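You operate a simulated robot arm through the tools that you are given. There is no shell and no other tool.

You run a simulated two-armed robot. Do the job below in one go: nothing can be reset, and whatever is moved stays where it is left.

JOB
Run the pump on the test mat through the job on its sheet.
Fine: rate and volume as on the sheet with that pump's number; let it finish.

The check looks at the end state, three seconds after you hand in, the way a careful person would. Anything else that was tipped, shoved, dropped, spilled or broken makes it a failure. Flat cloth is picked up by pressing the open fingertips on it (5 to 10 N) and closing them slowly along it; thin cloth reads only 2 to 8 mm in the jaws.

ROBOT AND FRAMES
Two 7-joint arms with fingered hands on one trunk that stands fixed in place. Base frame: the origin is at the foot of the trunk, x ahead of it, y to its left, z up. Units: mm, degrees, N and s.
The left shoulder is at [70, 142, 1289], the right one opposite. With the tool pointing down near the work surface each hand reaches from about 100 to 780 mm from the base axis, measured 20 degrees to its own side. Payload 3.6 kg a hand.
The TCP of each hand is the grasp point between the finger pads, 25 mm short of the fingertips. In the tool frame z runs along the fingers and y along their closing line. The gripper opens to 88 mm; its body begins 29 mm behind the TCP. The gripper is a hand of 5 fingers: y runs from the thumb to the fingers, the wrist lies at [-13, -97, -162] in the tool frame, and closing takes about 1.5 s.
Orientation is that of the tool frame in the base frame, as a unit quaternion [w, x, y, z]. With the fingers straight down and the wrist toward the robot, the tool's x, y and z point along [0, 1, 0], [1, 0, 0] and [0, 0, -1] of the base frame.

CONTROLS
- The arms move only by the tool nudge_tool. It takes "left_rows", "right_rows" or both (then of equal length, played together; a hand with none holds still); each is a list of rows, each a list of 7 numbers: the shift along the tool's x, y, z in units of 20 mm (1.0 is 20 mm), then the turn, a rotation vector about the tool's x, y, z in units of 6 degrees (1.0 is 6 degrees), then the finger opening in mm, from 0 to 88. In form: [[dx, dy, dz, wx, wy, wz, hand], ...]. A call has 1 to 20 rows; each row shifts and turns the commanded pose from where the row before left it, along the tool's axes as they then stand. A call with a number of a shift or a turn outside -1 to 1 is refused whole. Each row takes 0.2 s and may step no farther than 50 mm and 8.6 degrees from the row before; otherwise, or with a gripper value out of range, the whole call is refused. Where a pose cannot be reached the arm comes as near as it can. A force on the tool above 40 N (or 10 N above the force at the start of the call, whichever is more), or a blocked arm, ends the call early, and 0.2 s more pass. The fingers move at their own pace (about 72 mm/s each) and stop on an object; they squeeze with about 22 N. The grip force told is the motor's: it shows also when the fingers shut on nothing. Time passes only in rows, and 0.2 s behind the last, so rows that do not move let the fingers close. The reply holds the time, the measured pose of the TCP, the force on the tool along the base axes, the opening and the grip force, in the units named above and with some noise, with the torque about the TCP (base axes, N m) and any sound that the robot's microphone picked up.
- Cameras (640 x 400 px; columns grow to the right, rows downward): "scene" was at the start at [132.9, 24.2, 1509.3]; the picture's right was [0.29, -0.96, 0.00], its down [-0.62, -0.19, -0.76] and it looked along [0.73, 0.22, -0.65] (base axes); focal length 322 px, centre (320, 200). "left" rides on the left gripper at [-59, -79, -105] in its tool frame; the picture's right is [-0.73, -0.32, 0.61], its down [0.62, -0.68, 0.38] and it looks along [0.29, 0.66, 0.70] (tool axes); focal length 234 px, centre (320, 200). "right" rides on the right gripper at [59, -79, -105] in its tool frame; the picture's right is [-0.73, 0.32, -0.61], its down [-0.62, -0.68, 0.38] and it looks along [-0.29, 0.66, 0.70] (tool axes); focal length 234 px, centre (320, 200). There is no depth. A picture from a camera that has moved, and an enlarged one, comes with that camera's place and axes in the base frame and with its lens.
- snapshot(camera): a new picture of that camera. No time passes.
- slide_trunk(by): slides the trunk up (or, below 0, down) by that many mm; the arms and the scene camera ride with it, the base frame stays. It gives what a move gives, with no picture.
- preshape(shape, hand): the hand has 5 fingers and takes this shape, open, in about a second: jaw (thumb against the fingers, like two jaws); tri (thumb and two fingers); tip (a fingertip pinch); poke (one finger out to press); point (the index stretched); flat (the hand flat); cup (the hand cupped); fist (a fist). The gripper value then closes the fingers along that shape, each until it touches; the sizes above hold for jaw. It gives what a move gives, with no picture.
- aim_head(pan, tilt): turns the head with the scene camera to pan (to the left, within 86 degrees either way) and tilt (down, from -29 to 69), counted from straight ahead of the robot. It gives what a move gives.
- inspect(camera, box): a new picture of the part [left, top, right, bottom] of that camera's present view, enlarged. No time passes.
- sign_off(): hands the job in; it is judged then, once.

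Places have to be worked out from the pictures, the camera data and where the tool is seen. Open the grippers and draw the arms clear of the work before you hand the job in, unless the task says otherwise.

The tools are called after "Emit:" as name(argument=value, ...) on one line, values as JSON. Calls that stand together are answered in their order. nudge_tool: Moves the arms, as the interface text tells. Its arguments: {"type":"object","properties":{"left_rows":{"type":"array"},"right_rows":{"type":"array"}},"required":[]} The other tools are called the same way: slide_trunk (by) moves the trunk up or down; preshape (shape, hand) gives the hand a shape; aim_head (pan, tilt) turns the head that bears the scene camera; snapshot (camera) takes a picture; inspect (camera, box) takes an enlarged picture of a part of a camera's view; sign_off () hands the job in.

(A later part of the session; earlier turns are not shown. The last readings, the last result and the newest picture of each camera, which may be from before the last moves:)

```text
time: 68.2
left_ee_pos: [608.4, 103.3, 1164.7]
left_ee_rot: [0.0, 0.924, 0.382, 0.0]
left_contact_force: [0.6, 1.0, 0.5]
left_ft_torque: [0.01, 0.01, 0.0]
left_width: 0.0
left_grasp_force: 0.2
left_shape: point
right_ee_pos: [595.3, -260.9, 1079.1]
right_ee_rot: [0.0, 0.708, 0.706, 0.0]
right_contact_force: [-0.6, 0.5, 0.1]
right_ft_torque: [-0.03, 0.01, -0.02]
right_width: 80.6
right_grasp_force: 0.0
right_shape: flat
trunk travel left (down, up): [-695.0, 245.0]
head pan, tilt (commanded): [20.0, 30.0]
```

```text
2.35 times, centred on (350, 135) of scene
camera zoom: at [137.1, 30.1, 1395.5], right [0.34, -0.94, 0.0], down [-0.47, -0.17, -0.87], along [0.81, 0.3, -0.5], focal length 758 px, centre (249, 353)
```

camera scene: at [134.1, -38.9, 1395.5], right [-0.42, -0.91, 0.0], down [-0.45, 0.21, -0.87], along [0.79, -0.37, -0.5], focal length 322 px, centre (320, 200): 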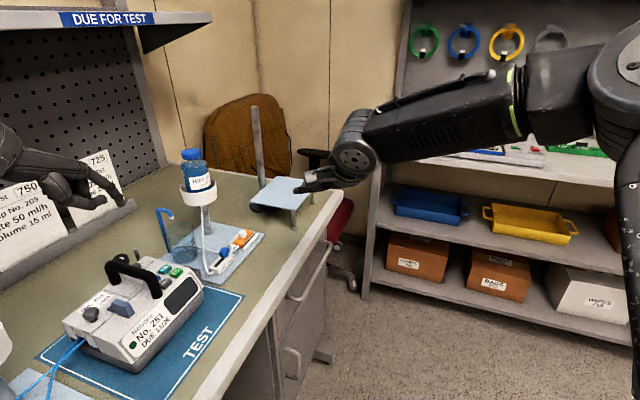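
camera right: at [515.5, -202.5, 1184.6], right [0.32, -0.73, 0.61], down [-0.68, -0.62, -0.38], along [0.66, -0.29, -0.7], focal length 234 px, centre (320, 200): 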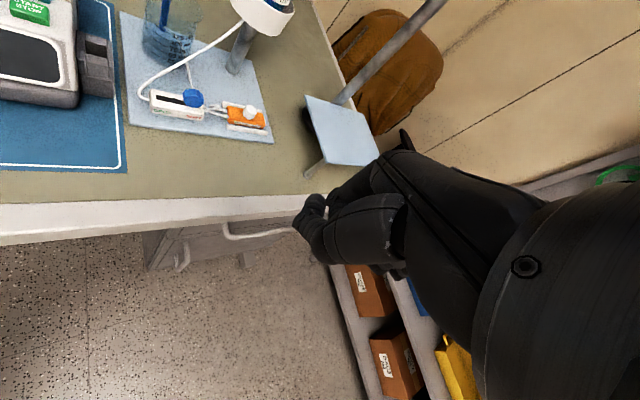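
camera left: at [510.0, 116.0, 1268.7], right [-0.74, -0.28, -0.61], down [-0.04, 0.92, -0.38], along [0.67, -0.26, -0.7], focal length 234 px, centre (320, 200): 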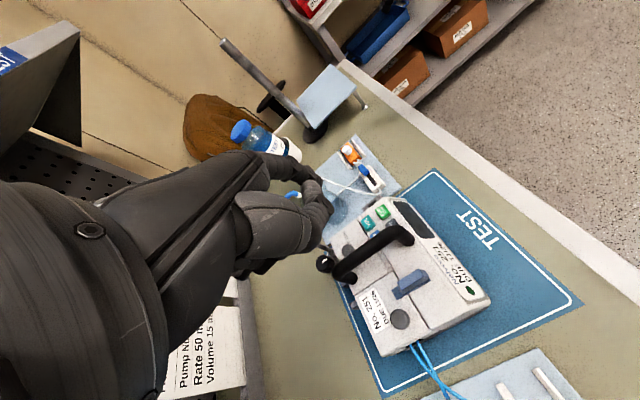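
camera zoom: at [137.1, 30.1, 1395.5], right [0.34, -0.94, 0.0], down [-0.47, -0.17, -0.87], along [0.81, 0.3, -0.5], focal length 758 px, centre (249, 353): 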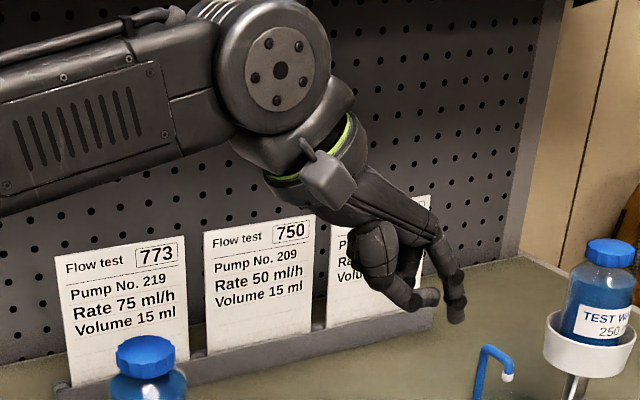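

The opening has no effect in point. A better idea for RATE/ON-OFF: a thumb-and-index shape ("tip") straddling the handle, index coming down on the button side. For that I need the handle's exact height and the buttons' places, so I'll take close zooms from two cameras.

Emit:
inspect(camera="scene", box=[320, 200, 450, 310])

Emit:
inspect(camera="left", box=[310, 190, 430, 300])

Emit:
inspect(camera="right", box=[0, 0, 130, 130])

```text
3.64 times, centred on (385, 255) of scene
camera zoom: at [137.1, 30.1, 1395.5], right [0.34, -0.94, 0.0], down [-0.47, -0.17, -0.87], along [0.81, 0.3, -0.5], focal length 1172 px, centre (84, 0)
```

zoom: 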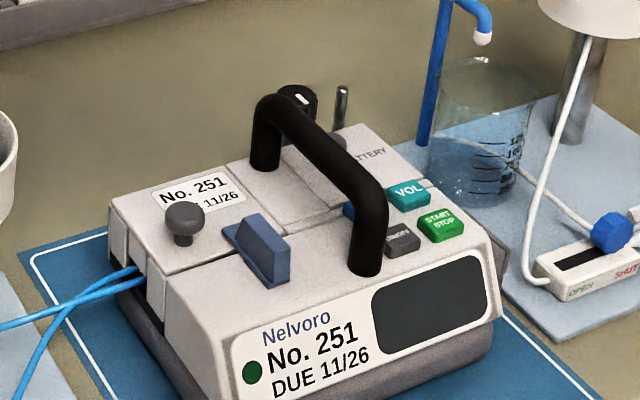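

```text
3.64 times, centred on (370, 245) of left
camera zoom: at [510.0, 115.9, 1268.7], right [-0.74, -0.28, -0.61], down [-0.04, 0.92, -0.38], along [0.67, -0.26, -0.7], focal length 852 px, centre (138, 36)
```

zoom: 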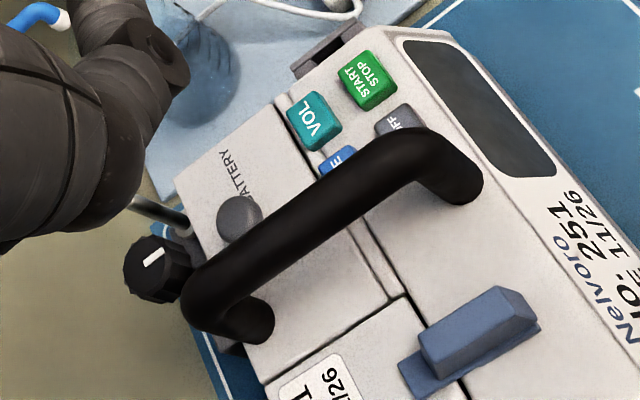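

```text
3.08 times, centred on (65, 65) of right
camera zoom: at [515.6, -202.5, 1184.5], right [0.32, -0.73, 0.61], down [-0.68, -0.62, -0.38], along [0.66, -0.29, -0.7], focal length 720 px, centre (1105, 615)
```

zoom: 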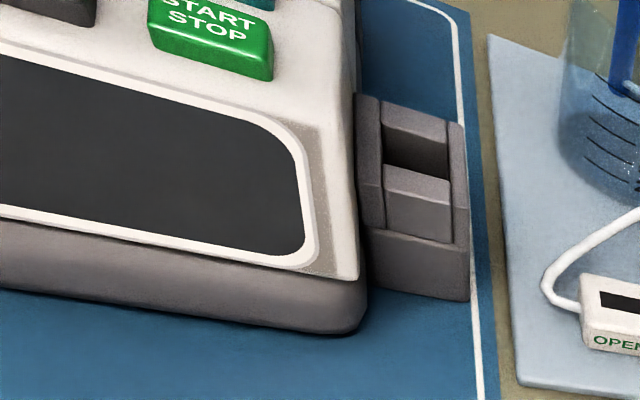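

Handle bar axis is only 24 mm left of RATE/ON-OFF and its top is ~46 mm above the buttons, so approaching from pump-left is out; the front approach with the right hand is right. I'll retract the left hand along its earlier path, raise the right hand, and set the right to point.

Emit:
preshape(hand="right", shape="point")

Emit:
nudge_tool(left_rows=[[-0.8, 0, -0.2, 0, 0, 0, 0], [-0.8, 0, -0.2, 0, 0, 0, 0], [-0.8, 0, 0, 0, 0, 0, 0], [-0.8, 0, 0, 0, 0, 0, 0], [0, -0.9, 0, 0, 0, 0, 0], [0, -0.9, 0, 0, 0, 0, 0], [0, -0.9, 0, 0, 0, 0, 0], [0, -0.9, 0, 0, 0, 0, 0], [0, -0.9, 0, 0, 0, 0, 0], [0, -0.9, 0, 0, 0, 0, 0], [0, -0.9, 0, 0, 0, 0, 0], [0, -0.9, 0, 0, 0, 0, 0], [0, -0.9, 0, 0, 0, 0, 0], [0, 0, 0, 0, 0, 0, 0]], right_rows=[[0, 0, -0.9, 0, 0, -0.75, 0], [0, 0, -0.9, 0, 0, -0.75, 0], [0, 0, -0.9, 0, 0, -0.75, 0], [0, 0, -0.9, 0, 0, -0.75, 0], [0, 0, -0.9, 0, 0, -0.75, 0], [0, 0, -0.5, 0, 0, -0.75, 0], [0, 0, 0, 0, 0, -0.75, 0], [0, 0, 0, 0, 0, -0.75, 0], [0, 0, 0, 0, 0, -0.75, 0], [0, 0, 0, 0, 0, -0.75, 0], [0, 0, 0, -1, 0, 0, 0], [0, 0, 0, -1, 0, 0, 0], [0, 0, 0, -1, 0, 0, 0], [0, 0, 0, -1, 0, 0, 0]])

```text
time: 69.1
left_ee_pos: [608.0, 102.3, 1163.9]
left_ee_rot: [0.0, 0.924, 0.383, 0.0]
left_contact_force: [-0.1, 0.6, 0.0]
left_ft_torque: [0.0, -0.04, -0.01]
left_width: 0.0
left_grasp_force: 0.0
left_shape: point
right_ee_pos: [595.5, -260.5, 1078.5]
right_ee_rot: [0.0, 0.708, 0.706, 0.0]
right_contact_force: [0.4, -0.2, -0.1]
right_ft_torque: [0.0, 0.03, -0.01]
right_width: 0.1
right_grasp_force: 0.0
right_shape: point
trunk travel left (down, up): [-695.0, 245.0]
head pan, tilt (commanded): [20.0, 30.0]
```

```text
time: 72.1
left_ee_pos: [448.8, 170.3, 1173.6]
left_ee_rot: [0.0, 0.924, 0.381, 0.0]
left_contact_force: [-0.8, 0.5, 0.5]
left_ft_torque: [0.0, 0.03, -0.02]
left_width: 0.0
left_grasp_force: 0.0
left_shape: point
right_ee_pos: [594.0, -259.9, 1180.2]
right_ee_rot: [0.081, 0.376, 0.903, 0.194]
right_contact_force: [-0.2, -0.3, -0.1]
right_ft_torque: [0.02, -0.03, 0.03]
right_width: 0.1
right_grasp_force: 0.1
right_shape: point
trunk travel left (down, up): [-695.0, 245.0]
head pan, tilt (commanded): [20.0, 30.0]
```

The right hand is now at yaw 45° tilted 24° forward. I'll add 6° and move it at z≈1180 toward above ON/OFF to test reach in this tilted pose.

Emit:
nudge_tool(right_rows=[[0, 0, 0, -1, 0, 0, 0], [0.77, 0.854, 0.483, 0, 0, 0, 0], [0.77, 0.854, 0.483, 0, 0, 0, 0], [0.77, 0.854, 0.483, 0, 0, 0, 0], [0.77, 0.854, 0.483, 0, 0, 0, 0], [0.77, 0.854, 0.483, 0, 0, 0, 0], [0.77, 0.854, 0.483, 0, 0, 0, 0], [0.77, 0.854, 0.483, 0, 0, 0, 0], [0.77, 0.854, 0.483, 0, 0, 0, 0], [0.77, 0.854, 0.483, 0, 0, 0, 0], [0.77, 0.854, 0.483, 0, 0, 0, 0], [0, 0, 0, 0, 0, 0, 0]])

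Emit:
nudge_tool(right_rows=[[0, 0.6, 0.35, 0, 0, 0, 0], [0, 0.6, 0.35, 0, 0, 0, 0], [0, 0, 0, 0, 0, 0, 0]])

Emit:
snapshot(camera="right")

Emit:
snapshot(camera="scene")

```text
time: 74.7
left_ee_pos: [449.0, 172.0, 1172.9]
left_ee_rot: [0.0, 0.924, 0.382, 0.0]
left_contact_force: [0.2, 0.3, 0.8]
left_ft_torque: [-0.02, 0.02, 0.03]
left_width: 0.0
left_grasp_force: 0.1
left_shape: point
right_ee_pos: [624.0, -13.4, 1182.1]
right_ee_rot: [0.1, 0.37, 0.892, 0.24]
right_contact_force: [0.9, 0.8, 0.1]
right_ft_torque: [-0.01, 0.01, -0.03]
right_width: 0.2
right_grasp_force: 0.1
right_shape: point
trunk travel left (down, up): [-695.0, 245.0]
head pan, tilt (commanded): [20.0, 30.0]
```

```text
time: 75.5
left_ee_pos: [448.9, 172.4, 1172.7]
left_ee_rot: [0.001, 0.924, 0.382, 0.0]
left_contact_force: [-0.2, -0.9, 0.9]
left_ft_torque: [-0.03, -0.01, 0.01]
left_width: 0.0
left_grasp_force: 0.1
left_shape: point
right_ee_pos: [626.7, -12.7, 1180.0]
right_ee_rot: [0.099, 0.37, 0.892, 0.24]
right_contact_force: [-1.0, 0.2, 0.0]
right_ft_torque: [-0.03, -0.01, 0.02]
right_width: 0.1
right_grasp_force: 0.1
right_shape: point
right hand out of reach, approached as far as the arm can: row 1, 2
trunk travel left (down, up): [-695.0, 245.0]
head pan, tilt (commanded): [20.0, 30.0]
```

```text
taken
camera right: at [498.1, -56.5, 1232.7], right [0.5, -0.53, 0.69], down [0.16, -0.72, -0.67], along [0.85, 0.44, -0.27], focal length 234 px, centre (320, 200)
```

right: 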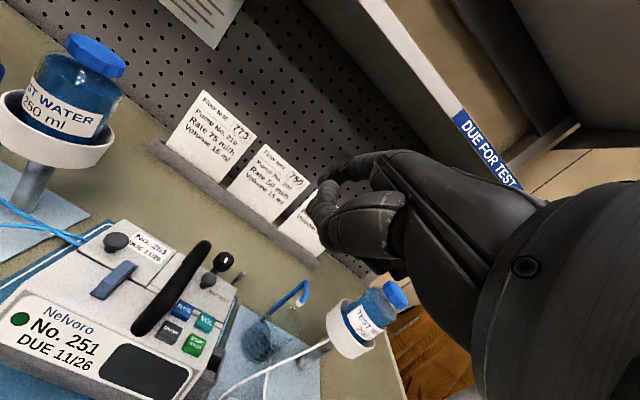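

```text
taken
camera scene: at [137.1, 30.3, 1395.5], right [0.34, -0.94, 0.0], down [-0.47, -0.17, -0.87], along [0.81, 0.3, -0.5], focal length 322 px, centre (320, 200)
```

scene: 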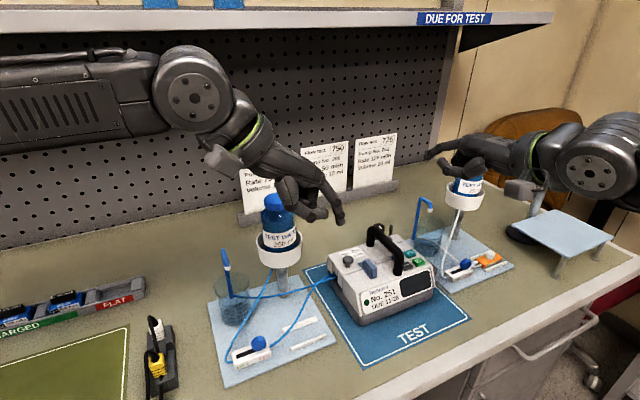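

The model predicts the limit exactly: in this tilted pose ON/OFF and START are just reachable, but RATE and VOL lie ~20 mm too far. The pump has ~60 mm of free mat in front of it, so I'll draw it ~45 mm toward me by its handle, staying on the mat. First I back the right hand off, open the left hand as a jaw, and lower the trunk.

Emit:
nudge_tool(right_rows=[[0, -0.87, -0.5, 0, 0, 0, 0], [0, -0.87, -0.5, 0, 0, 0, 0], [0, -0.87, -0.5, 0, 0, 0, 0], [0, -0.87, -0.5, 0, 0, 0, 0], [0, -0.87, -0.5, 0, 0, 0, 0], [0, -0.87, -0.5, 0, 0, 0, 0], [-0.8, -0.5, -0.29, 0, 0, 0, 0], [-0.8, -0.5, -0.29, 0, 0, 0, 0], [-0.8, -0.5, -0.29, 0, 0, 0, 0], [-0.8, -0.5, -0.29, 0, 0, 0, 0], [0, 0, 0, 0, 0, 0, 0]])

Emit:
preshape(hand="left", shape="jaw")

Emit:
slide_trunk(by=-120)

Emit:
snapshot(camera="scene")

```text
time: 77.9
left_ee_pos: [449.5, 173.0, 1173.5]
left_ee_rot: [0.0, 0.924, 0.382, 0.0]
left_contact_force: [-0.2, 0.6, -0.9]
left_ft_torque: [-0.01, -0.02, 0.0]
left_width: 0.1
left_grasp_force: 0.2
left_shape: point
right_ee_pos: [551.8, -176.0, 1180.2]
right_ee_rot: [0.099, 0.37, 0.892, 0.239]
right_contact_force: [-0.6, 0.6, 0.3]
right_ft_torque: [-0.03, 0.0, -0.01]
right_width: 0.0
right_grasp_force: 0.1
right_shape: point
trunk travel left (down, up): [-695.0, 245.0]
head pan, tilt (commanded): [20.0, 30.0]
```

```text
time: 78.8
left_ee_pos: [449.2, 171.1, 1173.7]
left_ee_rot: [0.001, 0.924, 0.382, 0.0]
left_contact_force: [0.0, 0.5, 0.5]
left_ft_torque: [0.01, 0.01, 0.02]
left_width: 88.2
left_grasp_force: 0.0
left_shape: jaw
right_ee_pos: [553.5, -175.5, 1181.6]
right_ee_rot: [0.099, 0.37, 0.892, 0.24]
right_contact_force: [0.5, 0.6, -0.2]
right_ft_torque: [-0.01, 0.0, 0.03]
right_width: 0.0
right_grasp_force: 0.0
right_shape: point
trunk travel left (down, up): [-695.0, 245.0]
head pan, tilt (commanded): [20.0, 30.0]
```

```text
time: 80.3
left_ee_pos: [448.3, 171.7, 1053.1]
left_ee_rot: [-0.001, 0.925, 0.381, -0.001]
left_contact_force: [1.0, 0.1, 0.2]
left_ft_torque: [0.01, 0.02, 0.01]
left_width: 87.9
left_grasp_force: 0.0
left_shape: jaw
right_ee_pos: [551.3, -177.3, 1060.3]
right_ee_rot: [0.1, 0.37, 0.892, 0.239]
right_contact_force: [0.0, -0.3, 0.9]
right_ft_torque: [0.0, 0.01, 0.02]
right_width: 0.2
right_grasp_force: 0.0
right_shape: point
trunk travel left (down, up): [-575.0, 365.0]
head pan, tilt (commanded): [20.0, 30.0]
```

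```text
taken
camera scene: at [136.8, 30.2, 1275.5], right [0.34, -0.94, 0.0], down [-0.47, -0.17, -0.87], along [0.81, 0.3, -0.5], focal length 322 px, centre (320, 200)
```

scene: 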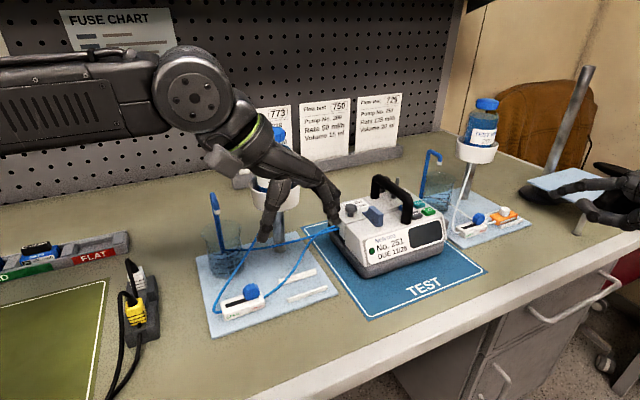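

The trunk is lower. Grasping the handle at yaw -45° would bring the wrist into the left bottle, so I'll use yaw -30° with 24° forward tilt; wrist stays ~108 mm from the bottle axis. Moving the left hand, half open, to a pre-grasp point above the handle.

Emit:
nudge_tool(left_rows=[[0, 0, -1, 0, 0, 0, 50], [0, 0, -1, 0, 0, 0, 50], [0, 0, 0, 0, 0, -0.833, 50], [0, 0, 0, 0, 0, -0.833, 50], [0, 0, 0, 0, 0, -0.833, 50], [0, 0, 0, -1, 0, 0, 50], [0, 0, 0, -1, 0, 0, 50], [0, 0, 0, -1, 0, 0, 50], [0, 0, 0, -1, 0, 0, 50], [0, 0, 0, 0, 0, 0, 50]])

Emit:
nudge_tool(left_rows=[[0.14, 0.871, 0.431, 0, 0, 0, 50], [0.14, 0.871, 0.431, 0, 0, 0, 50], [0.14, 0.871, 0.431, 0, 0, 0, 50], [0.14, 0.871, 0.431, 0, 0, 0, 50], [0.14, 0.871, 0.431, 0, 0, 0, 50], [0.14, 0.871, 0.431, 0, 0, 0, 50], [0.14, 0.871, 0.431, 0, 0, 0, 50], [0.14, 0.871, 0.431, 0, 0, 0, 50], [0, 0, 0, 0, 0, 0, 50]])

Emit:
snapshot(camera="scene")

Emit:
snapshot(camera="left")

```text
time: 82.5
left_ee_pos: [450.0, 171.8, 1092.8]
left_ee_rot: [0.18, 0.847, 0.489, 0.104]
left_contact_force: [-0.2, 0.1, 0.0]
left_ft_torque: [0.01, 0.0, 0.02]
left_width: 50.4
left_grasp_force: 0.1
left_shape: jaw
right_ee_pos: [552.0, -176.2, 1060.0]
right_ee_rot: [0.1, 0.371, 0.892, 0.239]
right_contact_force: [0.0, -0.3, -0.6]
right_ft_torque: [-0.01, -0.06, -0.01]
right_width: 0.0
right_grasp_force: 0.0
right_shape: point
trunk travel left (down, up): [-575.0, 365.0]
head pan, tilt (commanded): [20.0, 30.0]
```

```text
time: 84.5
left_ee_pos: [594.2, 114.2, 1085.6]
left_ee_rot: [0.18, 0.847, 0.488, 0.105]
left_contact_force: [-0.8, 0.4, -0.3]
left_ft_torque: [0.03, -0.04, -0.01]
left_width: 50.3
left_grasp_force: 0.0
left_shape: jaw
right_ee_pos: [552.0, -175.9, 1061.9]
right_ee_rot: [0.099, 0.37, 0.892, 0.239]
right_contact_force: [-0.5, -0.2, -0.5]
right_ft_torque: [0.01, 0.0, -0.01]
right_width: 0.1
right_grasp_force: 0.0
right_shape: point
trunk travel left (down, up): [-575.0, 365.0]
head pan, tilt (commanded): [20.0, 30.0]
```

```text
taken
camera scene: at [136.4, 30.5, 1275.6], right [0.34, -0.94, 0.0], down [-0.47, -0.17, -0.87], along [0.81, 0.3, -0.5], focal length 322 px, centre (320, 200)
```

scene: 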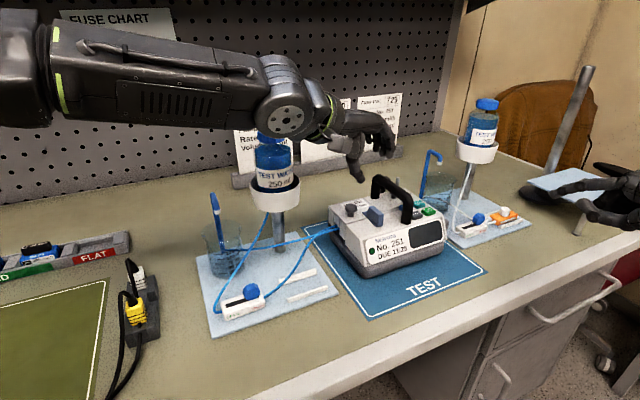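

```text
taken
camera left: at [464.7, 119.3, 1149.1], right [-0.4, -0.6, -0.69], down [-0.09, 0.77, -0.63], along [0.91, -0.19, -0.37], focal length 234 px, centre (320, 200)
```

left: 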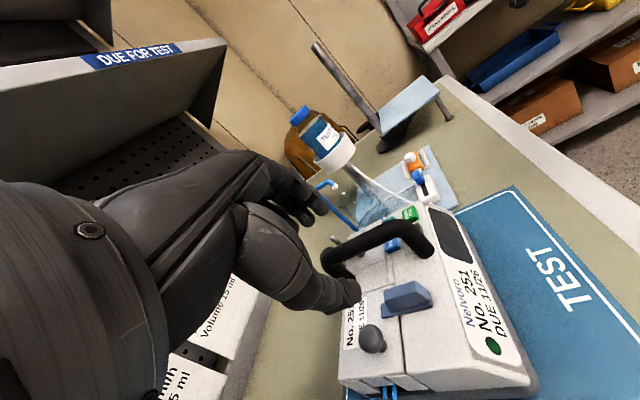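

The hand is left of and above the handle. I'll zoom to refine the handle bar position from this lower viewpoint.

Emit:
inspect(camera="scene", box=[325, 110, 455, 230])

Emit:
inspect(camera="left", box=[290, 180, 450, 330])

```text
3.33 times, centred on (390, 170) of scene
camera zoom: at [136.4, 30.5, 1275.6], right [0.34, -0.94, 0.0], down [-0.47, -0.17, -0.87], along [0.81, 0.3, -0.5], focal length 1074 px, centre (87, 300)
```

zoom: 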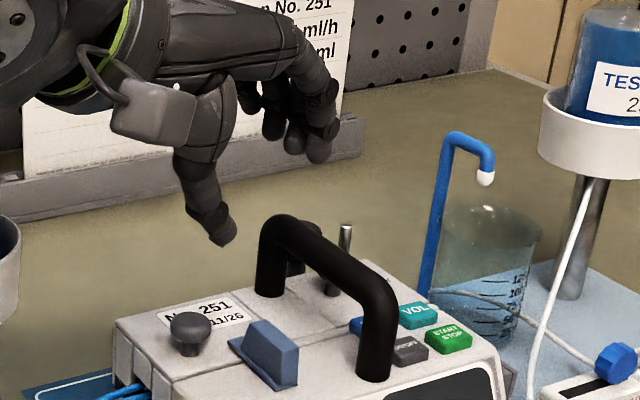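

```text
2.67 times, centred on (370, 255) of left
camera zoom: at [464.7, 119.3, 1149.1], right [-0.4, -0.6, -0.69], down [-0.09, 0.77, -0.63], along [0.91, -0.19, -0.37], focal length 624 px, centre (187, 53)
```

zoom: 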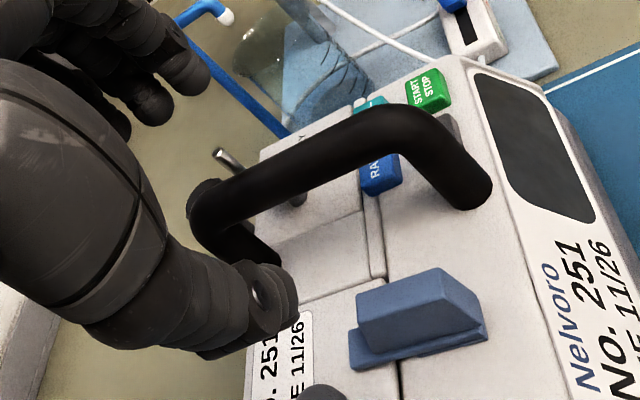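

Both views agree: bar centre at z≈1002 on the line x−y≈582. I'll move to 60 mm above a grasp point near [655, 73, 1001] along the tool axis and check again.

Emit:
nudge_tool(left_rows=[[-0.087, 0.54, 0.62, 0, 0, 0, 56], [-0.087, 0.54, 0.62, 0, 0, 0, 56], [-0.087, 0.54, 0.62, 0, 0, 0, 56], [0, 0, 0.5, 0, 0, 0, 56], [0, 0, 0.5, 0, 0, 0, 56], [0, 0, 0, 0, 0, 0, 56]])

Emit:
inspect(camera="scene", box=[325, 110, 455, 230])

Emit:
inspect(camera="left", box=[230, 150, 450, 330])

```text
time: 85.9
left_ee_pos: [638.6, 84.0, 1047.3]
left_ee_rot: [0.181, 0.848, 0.488, 0.104]
left_contact_force: [0.3, 0.6, 0.7]
left_ft_torque: [0.0, 0.0, 0.0]
left_width: 55.7
left_grasp_force: 0.1
left_shape: jaw
right_ee_pos: [551.5, -175.8, 1059.4]
right_ee_rot: [0.099, 0.37, 0.892, 0.24]
right_contact_force: [-0.8, 0.0, 0.9]
right_ft_torque: [-0.03, 0.01, 0.02]
right_width: 0.0
right_grasp_force: 0.1
right_shape: point
trunk travel left (down, up): [-575.0, 365.0]
head pan, tilt (commanded): [20.0, 30.0]
```

```text
3.33 times, centred on (390, 170) of scene
camera zoom: at [136.8, 30.1, 1275.5], right [0.34, -0.94, 0.0], down [-0.47, -0.17, -0.87], along [0.81, 0.3, -0.5], focal length 1074 px, centre (87, 300)
```

zoom: 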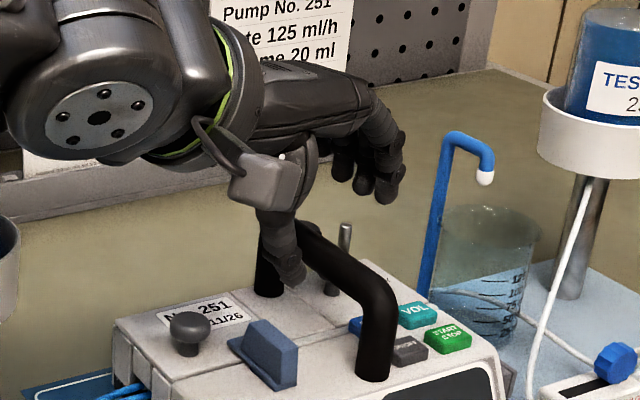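

```text
2.22 times, centred on (340, 240) of left
camera zoom: at [509.0, 89.0, 1111.5], right [-0.41, -0.6, -0.69], down [-0.09, 0.77, -0.63], along [0.91, -0.19, -0.37], focal length 520 px, centre (276, 111)
```

zoom: 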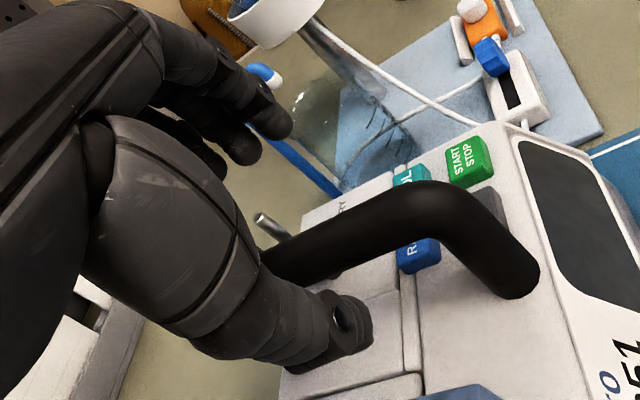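

The bar lies between thumb and fingers in both views. I'll descend the last ~40 mm along the tool axis, watching the force.

Emit:
nudge_tool(left_rows=[[0, 0, 0.41, 0, 0, 0, 56], [0, 0, 0.41, 0, 0, 0, 56], [0, 0, 0.41, 0, 0, 0, 56], [0, 0, 0.41, 0, 0, 0, 56], [0, 0, 0.41, 0, 0, 0, 56], [0, 0, 0, 0, 0, 0, 56]])

Emit:
inspect(camera="scene", box=[325, 110, 455, 230])

Emit:
inspect(camera="left", box=[230, 150, 450, 330])

```text
time: 87.3
left_ee_pos: [651.9, 75.0, 1010.8]
left_ee_rot: [0.181, 0.847, 0.489, 0.104]
left_contact_force: [-0.1, 0.0, 0.3]
left_ft_torque: [0.03, 0.01, -0.01]
left_width: 55.5
left_grasp_force: 0.0
left_shape: jaw
right_ee_pos: [552.5, -176.2, 1061.0]
right_ee_rot: [0.099, 0.369, 0.892, 0.24]
right_contact_force: [-0.6, -0.5, -0.4]
right_ft_torque: [-0.02, 0.03, -0.03]
right_width: 0.1
right_grasp_force: 0.1
right_shape: point
trunk travel left (down, up): [-575.0, 365.0]
head pan, tilt (commanded): [20.0, 30.0]
```

```text
3.33 times, centred on (390, 170) of scene
camera zoom: at [136.8, 30.2, 1275.5], right [0.34, -0.94, 0.0], down [-0.47, -0.17, -0.87], along [0.81, 0.3, -0.5], focal length 1074 px, centre (87, 300)
```

zoom: 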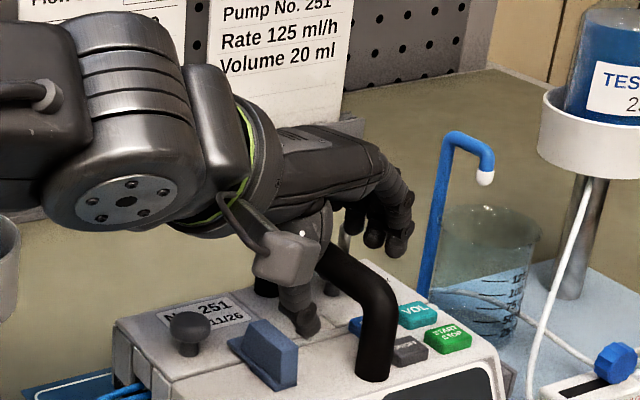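

```text
2.22 times, centred on (340, 240) of left
camera zoom: at [523.5, 80.4, 1074.4], right [-0.41, -0.6, -0.69], down [-0.09, 0.77, -0.63], along [0.91, -0.19, -0.37], focal length 520 px, centre (276, 111)
```

zoom: 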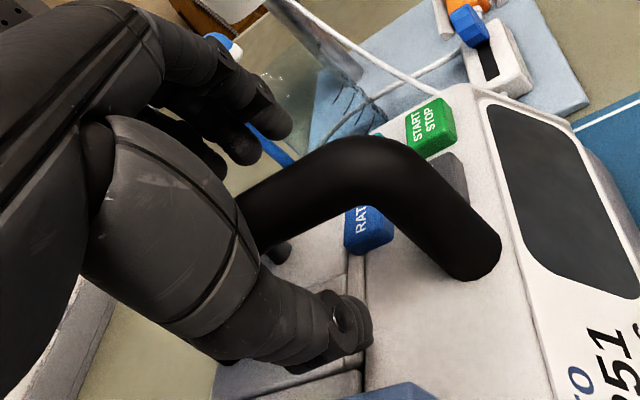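

No contact so far and the bar lies well inside the grasp. Closing the left hand on the handle.

Emit:
nudge_tool(left_rows=[[0, 0, 0, 0, 0, 0, 30], [0, 0, 0, 0, 0, 0, 20], [0, 0, 0, 0, 0, 0, 10], [0, 0, 0, 0, 0, 0, 0], [0, 0, 0, 0, 0, 0, 0], [0, 0, 0, 0, 0, 0, 0], [0, 0, 0, 0, 0, 0, 0], [0, 0, 0, 0, 0, 0, 0]])

Emit:
inspect(camera="scene", box=[325, 110, 455, 230])

Emit:
inspect(camera="left", box=[230, 150, 450, 330])

```text
time: 89.1
left_ee_pos: [653.3, 75.0, 1009.0]
left_ee_rot: [0.18, 0.847, 0.489, 0.104]
left_contact_force: [0.3, -0.1, 0.1]
left_ft_torque: [0.08, -0.09, -0.08]
left_width: 9.5
left_grasp_force: 21.8
left_shape: jaw
right_ee_pos: [552.9, -176.0, 1058.8]
right_ee_rot: [0.098, 0.371, 0.892, 0.239]
right_contact_force: [-0.7, 0.2, 0.0]
right_ft_torque: [-0.02, -0.02, 0.02]
right_width: 0.1
right_grasp_force: 0.1
right_shape: point
trunk travel left (down, up): [-575.0, 365.0]
head pan, tilt (commanded): [20.0, 30.0]
```

```text
3.33 times, centred on (390, 170) of scene
camera zoom: at [138.6, 30.3, 1275.3], right [0.34, -0.94, 0.0], down [-0.47, -0.17, -0.87], along [0.81, 0.3, -0.5], focal length 1074 px, centre (87, 300)
```

zoom: 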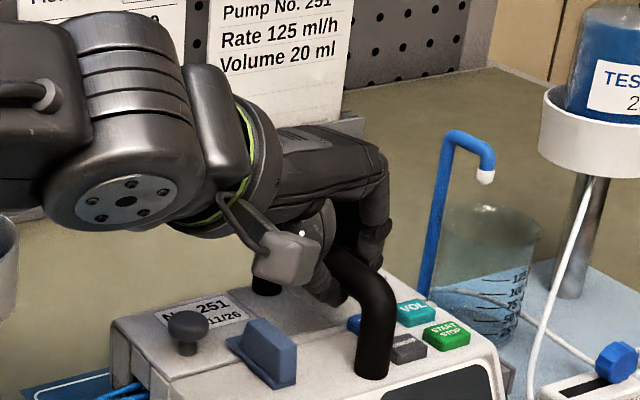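

```text
2.22 times, centred on (340, 240) of left
camera zoom: at [524.9, 80.7, 1073.6], right [-0.41, -0.6, -0.69], down [-0.09, 0.77, -0.63], along [0.91, -0.19, -0.37], focal length 520 px, centre (276, 111)
```

zoom: 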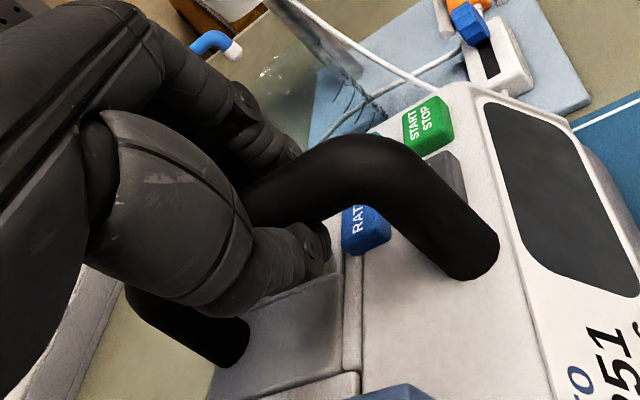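

The grip holds (21.8 N). I'll first take some of the pump's weight with a 4 mm lift and read the force.

Emit:
nudge_tool(left_rows=[[0, 0.04, -0.09, 0, 0, 0, 0], [0, 0.04, -0.09, 0, 0, 0, 0], [0, 0, 0, 0, 0, 0, 0], [0, 0, 0, 0, 0, 0, 0]])

Emit:
snapshot(camera="scene")

```text
time: 90.1
left_ee_pos: [653.7, 75.2, 1013.3]
left_ee_rot: [0.18, 0.847, 0.489, 0.103]
left_contact_force: [1.2, -0.8, -8.8]
left_ft_torque: [0.06, -0.07, -0.07]
left_width: 9.4
left_grasp_force: 22.5
left_shape: jaw
right_ee_pos: [554.2, -176.2, 1058.8]
right_ee_rot: [0.099, 0.371, 0.892, 0.24]
right_contact_force: [-0.6, -0.2, -0.6]
right_ft_torque: [-0.01, -0.01, -0.01]
right_width: 0.2
right_grasp_force: 0.0
right_shape: point
trunk travel left (down, up): [-575.0, 365.0]
head pan, tilt (commanded): [20.0, 30.0]
```

```text
taken
camera scene: at [138.6, 30.3, 1275.3], right [0.34, -0.94, 0.0], down [-0.47, -0.17, -0.87], along [0.81, 0.3, -0.5], focal length 322 px, centre (320, 200)
```

scene: 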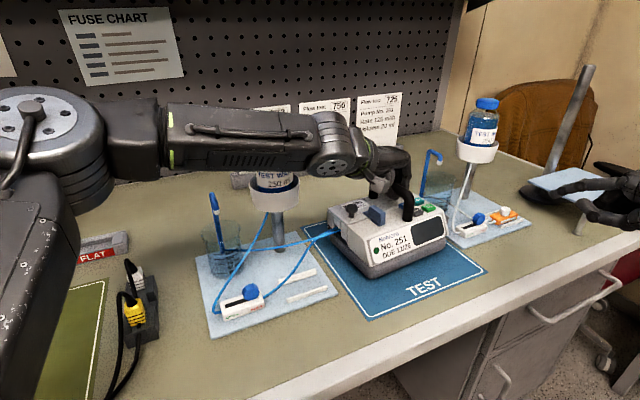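

The pump weighs about 0.9 kg on the hand and follows. Now I'll draw it 45 mm straight toward the mat's front edge, slowly.

Emit:
nudge_tool(left_rows=[[-0.241, -0.0587, -0.0267, 0, 0, 0, 0], [-0.241, -0.0587, -0.0267, 0, 0, 0, 0], [-0.241, -0.0587, -0.0267, 0, 0, 0, 0], [-0.241, -0.0587, -0.0267, 0, 0, 0, 0], [0, 0, 0, 0, 0, 0, 0]])

Emit:
snapshot(camera="scene")

```text
time: 91.3
left_ee_pos: [638.9, 61.4, 1012.8]
left_ee_rot: [0.179, 0.847, 0.489, 0.103]
left_contact_force: [1.0, -0.5, -7.9]
left_ft_torque: [0.0, -0.04, -0.01]
left_width: 9.2
left_grasp_force: 21.7
left_shape: jaw
right_ee_pos: [553.9, -176.7, 1058.9]
right_ee_rot: [0.098, 0.37, 0.892, 0.239]
right_contact_force: [-0.9, -0.9, -0.6]
right_ft_torque: [-0.01, 0.01, 0.02]
right_width: 0.2
right_grasp_force: 0.0
right_shape: point
trunk travel left (down, up): [-575.0, 365.0]
head pan, tilt (commanded): [20.0, 30.0]
```

```text
taken
camera scene: at [138.6, 30.3, 1275.3], right [0.34, -0.94, 0.0], down [-0.47, -0.17, -0.87], along [0.81, 0.3, -0.5], focal length 322 px, centre (320, 200)
```

scene: 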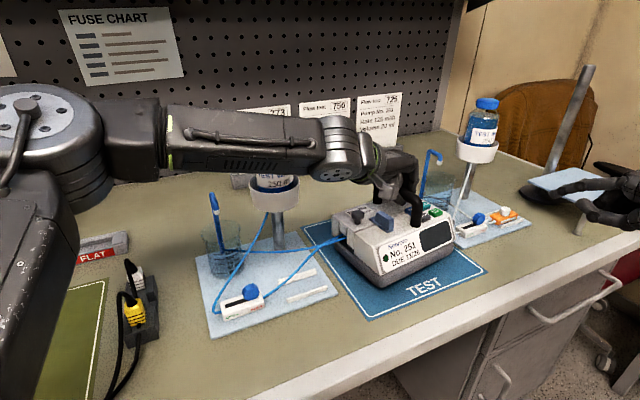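

The pump follows smoothly at ~8 N. Another 25 mm, then a look at the mat edge.

Emit:
nudge_tool(left_rows=[[-0.241, -0.0587, -0.0267, 0, 0, 0, 0], [-0.241, -0.0587, -0.0267, 0, 0, 0, 0], [-0.241, -0.0587, -0.0267, 0, 0, 0, 0], [-0.241, -0.0587, -0.0267, 0, 0, 0, 0], [-0.241, -0.0587, -0.0267, 0, 0, 0, 0], [0, 0, 0, 0, 0, 0, 0]])

Emit:
inspect(camera="scene", box=[290, 180, 500, 340])

```text
time: 92.7
left_ee_pos: [621.9, 43.0, 1012.0]
left_ee_rot: [0.18, 0.847, 0.489, 0.103]
left_contact_force: [-0.6, 1.0, -8.9]
left_ft_torque: [0.02, -0.04, -0.05]
left_width: 9.6
left_grasp_force: 21.2
left_shape: jaw
right_ee_pos: [553.9, -175.8, 1059.0]
right_ee_rot: [0.098, 0.37, 0.892, 0.24]
right_contact_force: [0.1, -0.4, 0.2]
right_ft_torque: [0.01, -0.02, -0.02]
right_width: 0.1
right_grasp_force: 0.0
right_shape: point
trunk travel left (down, up): [-575.0, 365.0]
head pan, tilt (commanded): [20.0, 30.0]
```

```text
2.50 times, centred on (395, 260) of scene
camera zoom: at [138.6, 30.3, 1275.3], right [0.34, -0.94, 0.0], down [-0.47, -0.17, -0.87], along [0.81, 0.3, -0.5], focal length 806 px, centre (132, 50)
```

zoom: 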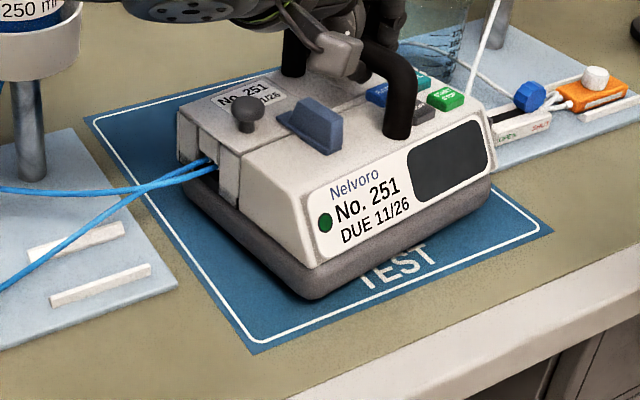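

The pump is 45 mm nearer and still fully on the mat inside the white line. I'll set it down by 4–5 mm and release the handle.

Emit:
nudge_tool(left_rows=[[0, -0.04, 0.09, 0, 0, 0, 0], [0, -0.04, 0.09, 0, 0, 0, 0], [0, 0, 0, 0, 0, 0, 0]])

Emit:
nudge_tool(left_rows=[[0, 0, 0, 0, 0, 0, 15], [0, 0, 0, 0, 0, 0, 30], [0, 0, 0, 0, 0, 0, 56], [0, 0, 0, 0, 0, 0, 56], [0, 0, 0, 0, 0, 0, 56], [0, 0, 0, 0, 0, 0, 56]])

Emit:
inspect(camera="scene", box=[290, 150, 500, 310])

Emit:
inspect(camera="left", box=[230, 150, 450, 330])

```text
time: 93.5
left_ee_pos: [620.7, 42.1, 1009.3]
left_ee_rot: [0.18, 0.847, 0.489, 0.103]
left_contact_force: [-0.3, -0.4, -6.2]
left_ft_torque: [0.08, -0.08, -0.04]
left_width: 9.3
left_grasp_force: 22.0
left_shape: jaw
right_ee_pos: [553.2, -176.4, 1059.9]
right_ee_rot: [0.099, 0.37, 0.892, 0.239]
right_contact_force: [0.0, 0.2, 0.0]
right_ft_torque: [-0.01, -0.02, -0.03]
right_width: 0.0
right_grasp_force: 0.1
right_shape: point
trunk travel left (down, up): [-575.0, 365.0]
head pan, tilt (commanded): [20.0, 30.0]
```

```text
time: 94.9
left_ee_pos: [619.3, 41.9, 1010.2]
left_ee_rot: [0.181, 0.848, 0.488, 0.104]
left_contact_force: [-0.1, -0.4, 0.1]
left_ft_torque: [0.02, 0.02, 0.02]
left_width: 55.6
left_grasp_force: 0.0
left_shape: jaw
right_ee_pos: [553.5, -175.7, 1060.5]
right_ee_rot: [0.099, 0.37, 0.892, 0.239]
right_contact_force: [0.1, -1.1, -0.6]
right_ft_torque: [-0.04, -0.01, 0.0]
right_width: 0.0
right_grasp_force: 0.1
right_shape: point
trunk travel left (down, up): [-575.0, 365.0]
head pan, tilt (commanded): [20.0, 30.0]
```

```text
2.50 times, centred on (395, 230) of scene
camera zoom: at [137.0, 30.2, 1275.5], right [0.34, -0.94, 0.0], down [-0.47, -0.17, -0.87], along [0.81, 0.3, -0.5], focal length 806 px, centre (132, 125)
```

zoom: 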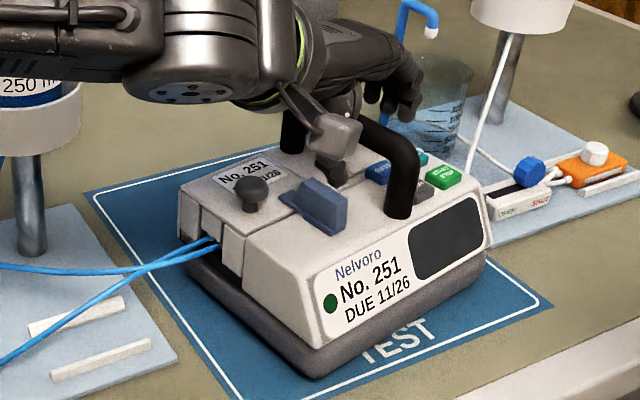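

```text
2.22 times, centred on (340, 240) of left
camera zoom: at [491.2, 48.7, 1073.3], right [-0.41, -0.6, -0.69], down [-0.09, 0.77, -0.63], along [0.91, -0.19, -0.37], focal length 520 px, centre (276, 111)
```

zoom: 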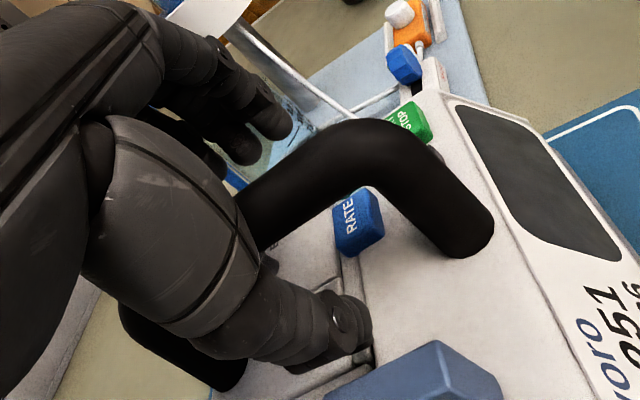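

Released; the pump stands flat. I'll lift the left hand straight up, then retrace its way back to the spot in front of the left rig.

Emit:
nudge_tool(left_rows=[[0, 0.204, -0.455, 0, 0, 0, 56], [0, 0.204, -0.455, 0, 0, 0, 56], [0, 0.204, -0.455, 0, 0, 0, 56], [0, 0.204, -0.455, 0, 0, 0, 56], [0, 0.2, -0.455, 0, 0, 0, 56], [0, 0.2, -0.455, 0, 0, 0, 56], [0, 0.2, -0.455, 0, 0, 0, 56], [0, 0, 0, 0, 0, 0, 56]])

Emit:
nudge_tool(left_rows=[[0, -0.871, -0.4, 0, 0, 0, 56], [0, -0.871, -0.4, 0, 0, 0, 56], [0, -0.871, -0.4, 0, 0, 0, 56], [0, -0.871, -0.4, 0, 0, 0, 56], [0, -0.871, -0.4, 0, 0, 0, 56], [0, -0.871, -0.4, 0, 0, 0, 56], [0, -0.871, -0.4, 0, 0, 0, 56], [0, -0.871, -0.4, 0, 0, 0, 56], [0, -0.871, -0.4, 0, 0, 0, 56], [0, 0, 0, 0, 0, 0, 56]])

Emit:
snapshot(camera="scene")

```text
time: 96.7
left_ee_pos: [620.5, 44.1, 1079.2]
left_ee_rot: [0.181, 0.847, 0.489, 0.105]
left_contact_force: [-0.3, 0.5, -0.1]
left_ft_torque: [-0.03, 0.01, 0.01]
left_width: 55.8
left_grasp_force: 0.0
left_shape: jaw
right_ee_pos: [553.3, -174.7, 1060.1]
right_ee_rot: [0.099, 0.37, 0.892, 0.239]
right_contact_force: [-0.3, 0.7, 0.6]
right_ft_torque: [0.03, -0.02, 0.0]
right_width: 0.1
right_grasp_force: 0.0
right_shape: point
trunk travel left (down, up): [-575.0, 365.0]
head pan, tilt (commanded): [20.0, 30.0]
```

```text
time: 98.9
left_ee_pos: [471.6, 129.3, 1080.4]
left_ee_rot: [0.18, 0.847, 0.489, 0.104]
left_contact_force: [0.2, -1.3, -0.4]
left_ft_torque: [-0.01, 0.0, 0.03]
left_width: 55.8
left_grasp_force: 0.0
left_shape: jaw
right_ee_pos: [551.6, -175.8, 1059.1]
right_ee_rot: [0.1, 0.371, 0.892, 0.239]
right_contact_force: [-0.7, -0.1, 0.3]
right_ft_torque: [-0.02, -0.03, -0.01]
right_width: 0.0
right_grasp_force: 0.0
right_shape: point
trunk travel left (down, up): [-575.0, 365.0]
head pan, tilt (commanded): [20.0, 30.0]
```

```text
taken
camera scene: at [137.5, 29.9, 1275.4], right [0.34, -0.94, 0.0], down [-0.47, -0.17, -0.87], along [0.81, 0.3, -0.5], focal length 322 px, centre (320, 200)
```

scene: 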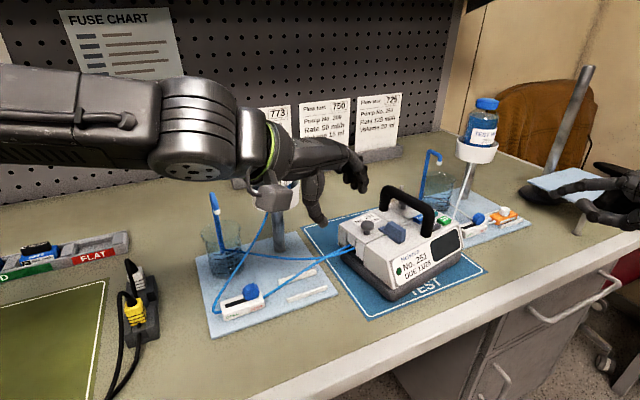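

The pump is in its new place. Now I need the best finger shape for a front approach; I'll put the right hand in poke again and look at it closely from the head camera, then compare with point.

Emit:
preshape(hand="right", shape="poke")

Emit:
aim_head(pan=-20, tilt=27)

Emit:
snapshot(camera="scene")

Emit:
inspect(camera="right", box=[290, 120, 450, 260])

```text
time: 99.8
left_ee_pos: [472.9, 129.2, 1081.5]
left_ee_rot: [0.18, 0.847, 0.489, 0.104]
left_contact_force: [-0.8, -0.7, -0.4]
left_ft_torque: [-0.03, -0.03, 0.01]
left_width: 55.7
left_grasp_force: 0.1
left_shape: jaw
right_ee_pos: [551.8, -175.6, 1060.5]
right_ee_rot: [0.1, 0.37, 0.892, 0.24]
right_contact_force: [-0.5, 0.6, 0.3]
right_ft_torque: [0.02, -0.02, 0.0]
right_width: 0.0
right_grasp_force: 0.1
right_shape: poke
trunk travel left (down, up): [-575.0, 365.0]
head pan, tilt (commanded): [20.0, 30.0]
```

```text
time: 100.9
left_ee_pos: [471.6, 129.0, 1082.5]
left_ee_rot: [0.18, 0.847, 0.489, 0.104]
left_contact_force: [-0.1, 0.3, 0.4]
left_ft_torque: [0.01, 0.01, -0.01]
left_width: 55.6
left_grasp_force: 0.0
left_shape: jaw
right_ee_pos: [552.4, -176.2, 1060.8]
right_ee_rot: [0.099, 0.37, 0.892, 0.239]
right_contact_force: [-1.3, 0.0, 0.7]
right_ft_torque: [-0.02, 0.0, 0.01]
right_width: 0.0
right_grasp_force: 0.0
right_shape: poke
trunk travel left (down, up): [-575.0, 365.0]
head pan, tilt (commanded): [-20.0, 27.0]
```

```text
taken
camera scene: at [138.0, -31.9, 1280.2], right [-0.34, -0.94, 0.0], down [-0.43, 0.15, -0.89], along [0.84, -0.3, -0.45], focal length 322 px, centre (320, 200)
```

scene: 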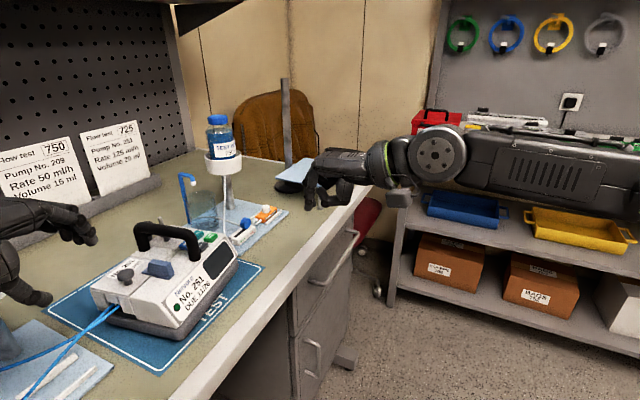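

```text
2.86 times, centred on (370, 190) of right
camera zoom: at [424.8, -220.2, 1112.4], right [0.5, -0.53, 0.69], down [0.16, -0.72, -0.67], along [0.85, 0.44, -0.27], focal length 669 px, centre (177, 229)
```

zoom: 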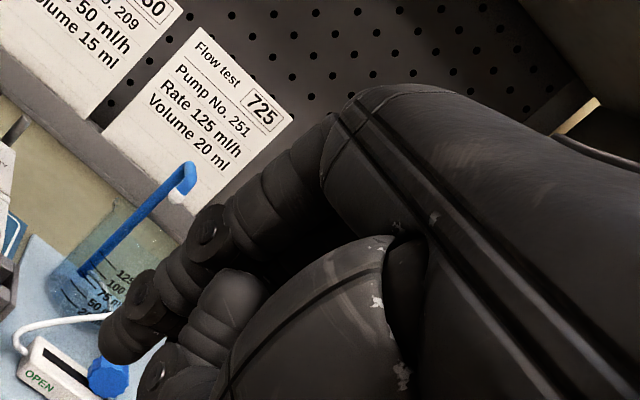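

A good profile view of the tilted poke hand. I'll enlarge it.

Emit:
inspect(camera="scene", box=[270, 130, 430, 230])

Emit:
preshape(hand="right", shape="point")

Emit:
inspect(camera="scene", box=[270, 130, 430, 230])

Emit:
preshape(hand="right", shape="tip")

Emit:
inspect(camera="scene", box=[270, 130, 430, 230])

```text
4.00 times, centred on (350, 180) of scene
camera zoom: at [138.0, -31.9, 1280.2], right [-0.34, -0.94, 0.0], down [-0.43, 0.15, -0.89], along [0.84, -0.3, -0.45], focal length 1289 px, centre (200, 280)
```

zoom: 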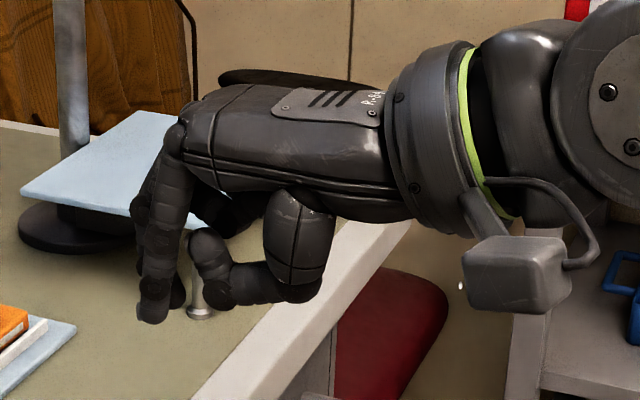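

```text
time: 101.8
left_ee_pos: [471.6, 129.8, 1082.0]
left_ee_rot: [0.181, 0.848, 0.488, 0.104]
left_contact_force: [-0.5, -0.6, -0.2]
left_ft_torque: [0.0, 0.02, 0.04]
left_width: 55.8
left_grasp_force: 0.1
left_shape: jaw
right_ee_pos: [552.2, -176.0, 1060.8]
right_ee_rot: [0.1, 0.37, 0.892, 0.239]
right_contact_force: [0.0, 0.1, 0.7]
right_ft_torque: [-0.01, 0.0, 0.0]
right_width: 0.0
right_grasp_force: 0.0
right_shape: point
trunk travel left (down, up): [-575.0, 365.0]
head pan, tilt (commanded): [-20.0, 27.0]
```

```text
4.00 times, centred on (350, 180) of scene
camera zoom: at [138.0, -32.0, 1280.3], right [-0.34, -0.94, 0.0], down [-0.43, 0.16, -0.89], along [0.84, -0.3, -0.45], focal length 1289 px, centre (200, 280)
```

zoom: 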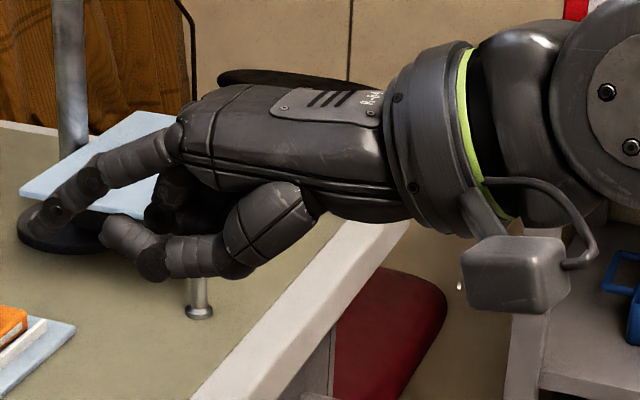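

```text
time: 102.7
left_ee_pos: [472.6, 130.1, 1081.8]
left_ee_rot: [0.18, 0.847, 0.489, 0.104]
left_contact_force: [-0.5, 0.5, -0.7]
left_ft_torque: [0.0, 0.01, 0.02]
left_width: 55.8
left_grasp_force: 0.0
left_shape: jaw
right_ee_pos: [551.4, -176.3, 1059.0]
right_ee_rot: [0.1, 0.371, 0.892, 0.239]
right_contact_force: [0.0, 0.5, 0.2]
right_ft_torque: [0.01, 0.04, 0.03]
right_width: 87.7
right_grasp_force: 0.1
right_shape: tip
trunk travel left (down, up): [-575.0, 365.0]
head pan, tilt (commanded): [-20.0, 27.0]
```

```text
4.00 times, centred on (350, 180) of scene
camera zoom: at [138.0, -32.0, 1280.3], right [-0.34, -0.94, 0.0], down [-0.43, 0.16, -0.89], along [0.84, -0.3, -0.45], focal length 1289 px, centre (200, 280)
```

zoom: 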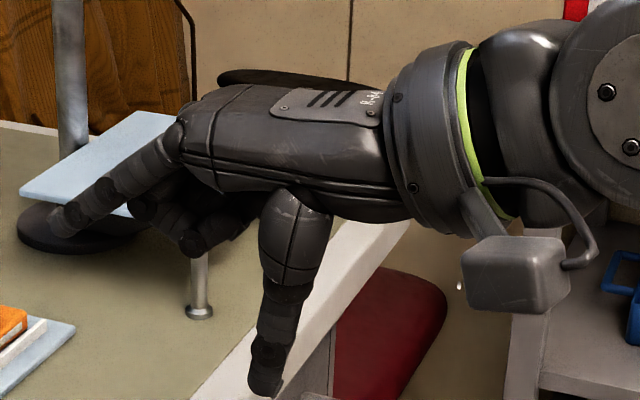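

Poke is clearly better: with a ~40° hand tilt its index still points nearly straight down and the thumb stays well back and above. I need to see whether another finger sits level with the index, so I'll shape poke again and zoom closer.

Emit:
preshape(hand="right", shape="poke")

Emit:
inspect(camera="scene", box=[295, 155, 355, 215])

```text
time: 103.6
left_ee_pos: [471.8, 129.9, 1082.0]
left_ee_rot: [0.18, 0.847, 0.489, 0.104]
left_contact_force: [-0.4, -0.2, -0.1]
left_ft_torque: [0.0, 0.01, -0.02]
left_width: 55.8
left_grasp_force: 0.0
left_shape: jaw
right_ee_pos: [551.6, -176.3, 1059.2]
right_ee_rot: [0.1, 0.371, 0.892, 0.239]
right_contact_force: [-0.1, -0.2, 0.0]
right_ft_torque: [-0.01, -0.01, 0.01]
right_width: 0.0
right_grasp_force: 0.0
right_shape: poke
trunk travel left (down, up): [-575.0, 365.0]
head pan, tilt (commanded): [-20.0, 27.0]
```

```text
6.67 times, centred on (325, 185) of scene
camera zoom: at [138.0, -32.0, 1280.3], right [-0.34, -0.94, 0.0], down [-0.43, 0.16, -0.89], along [0.84, -0.3, -0.45], focal length 2149 px, centre (287, 300)
```

zoom: 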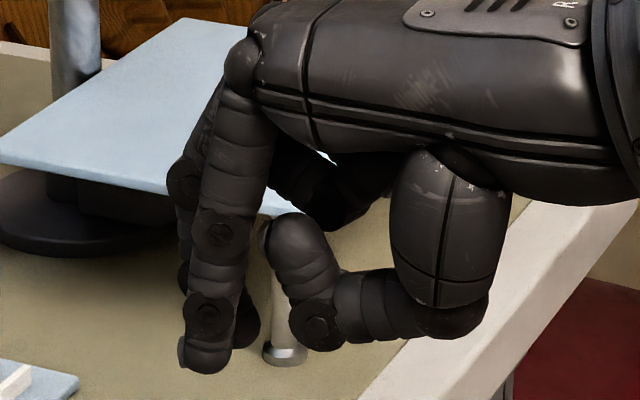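

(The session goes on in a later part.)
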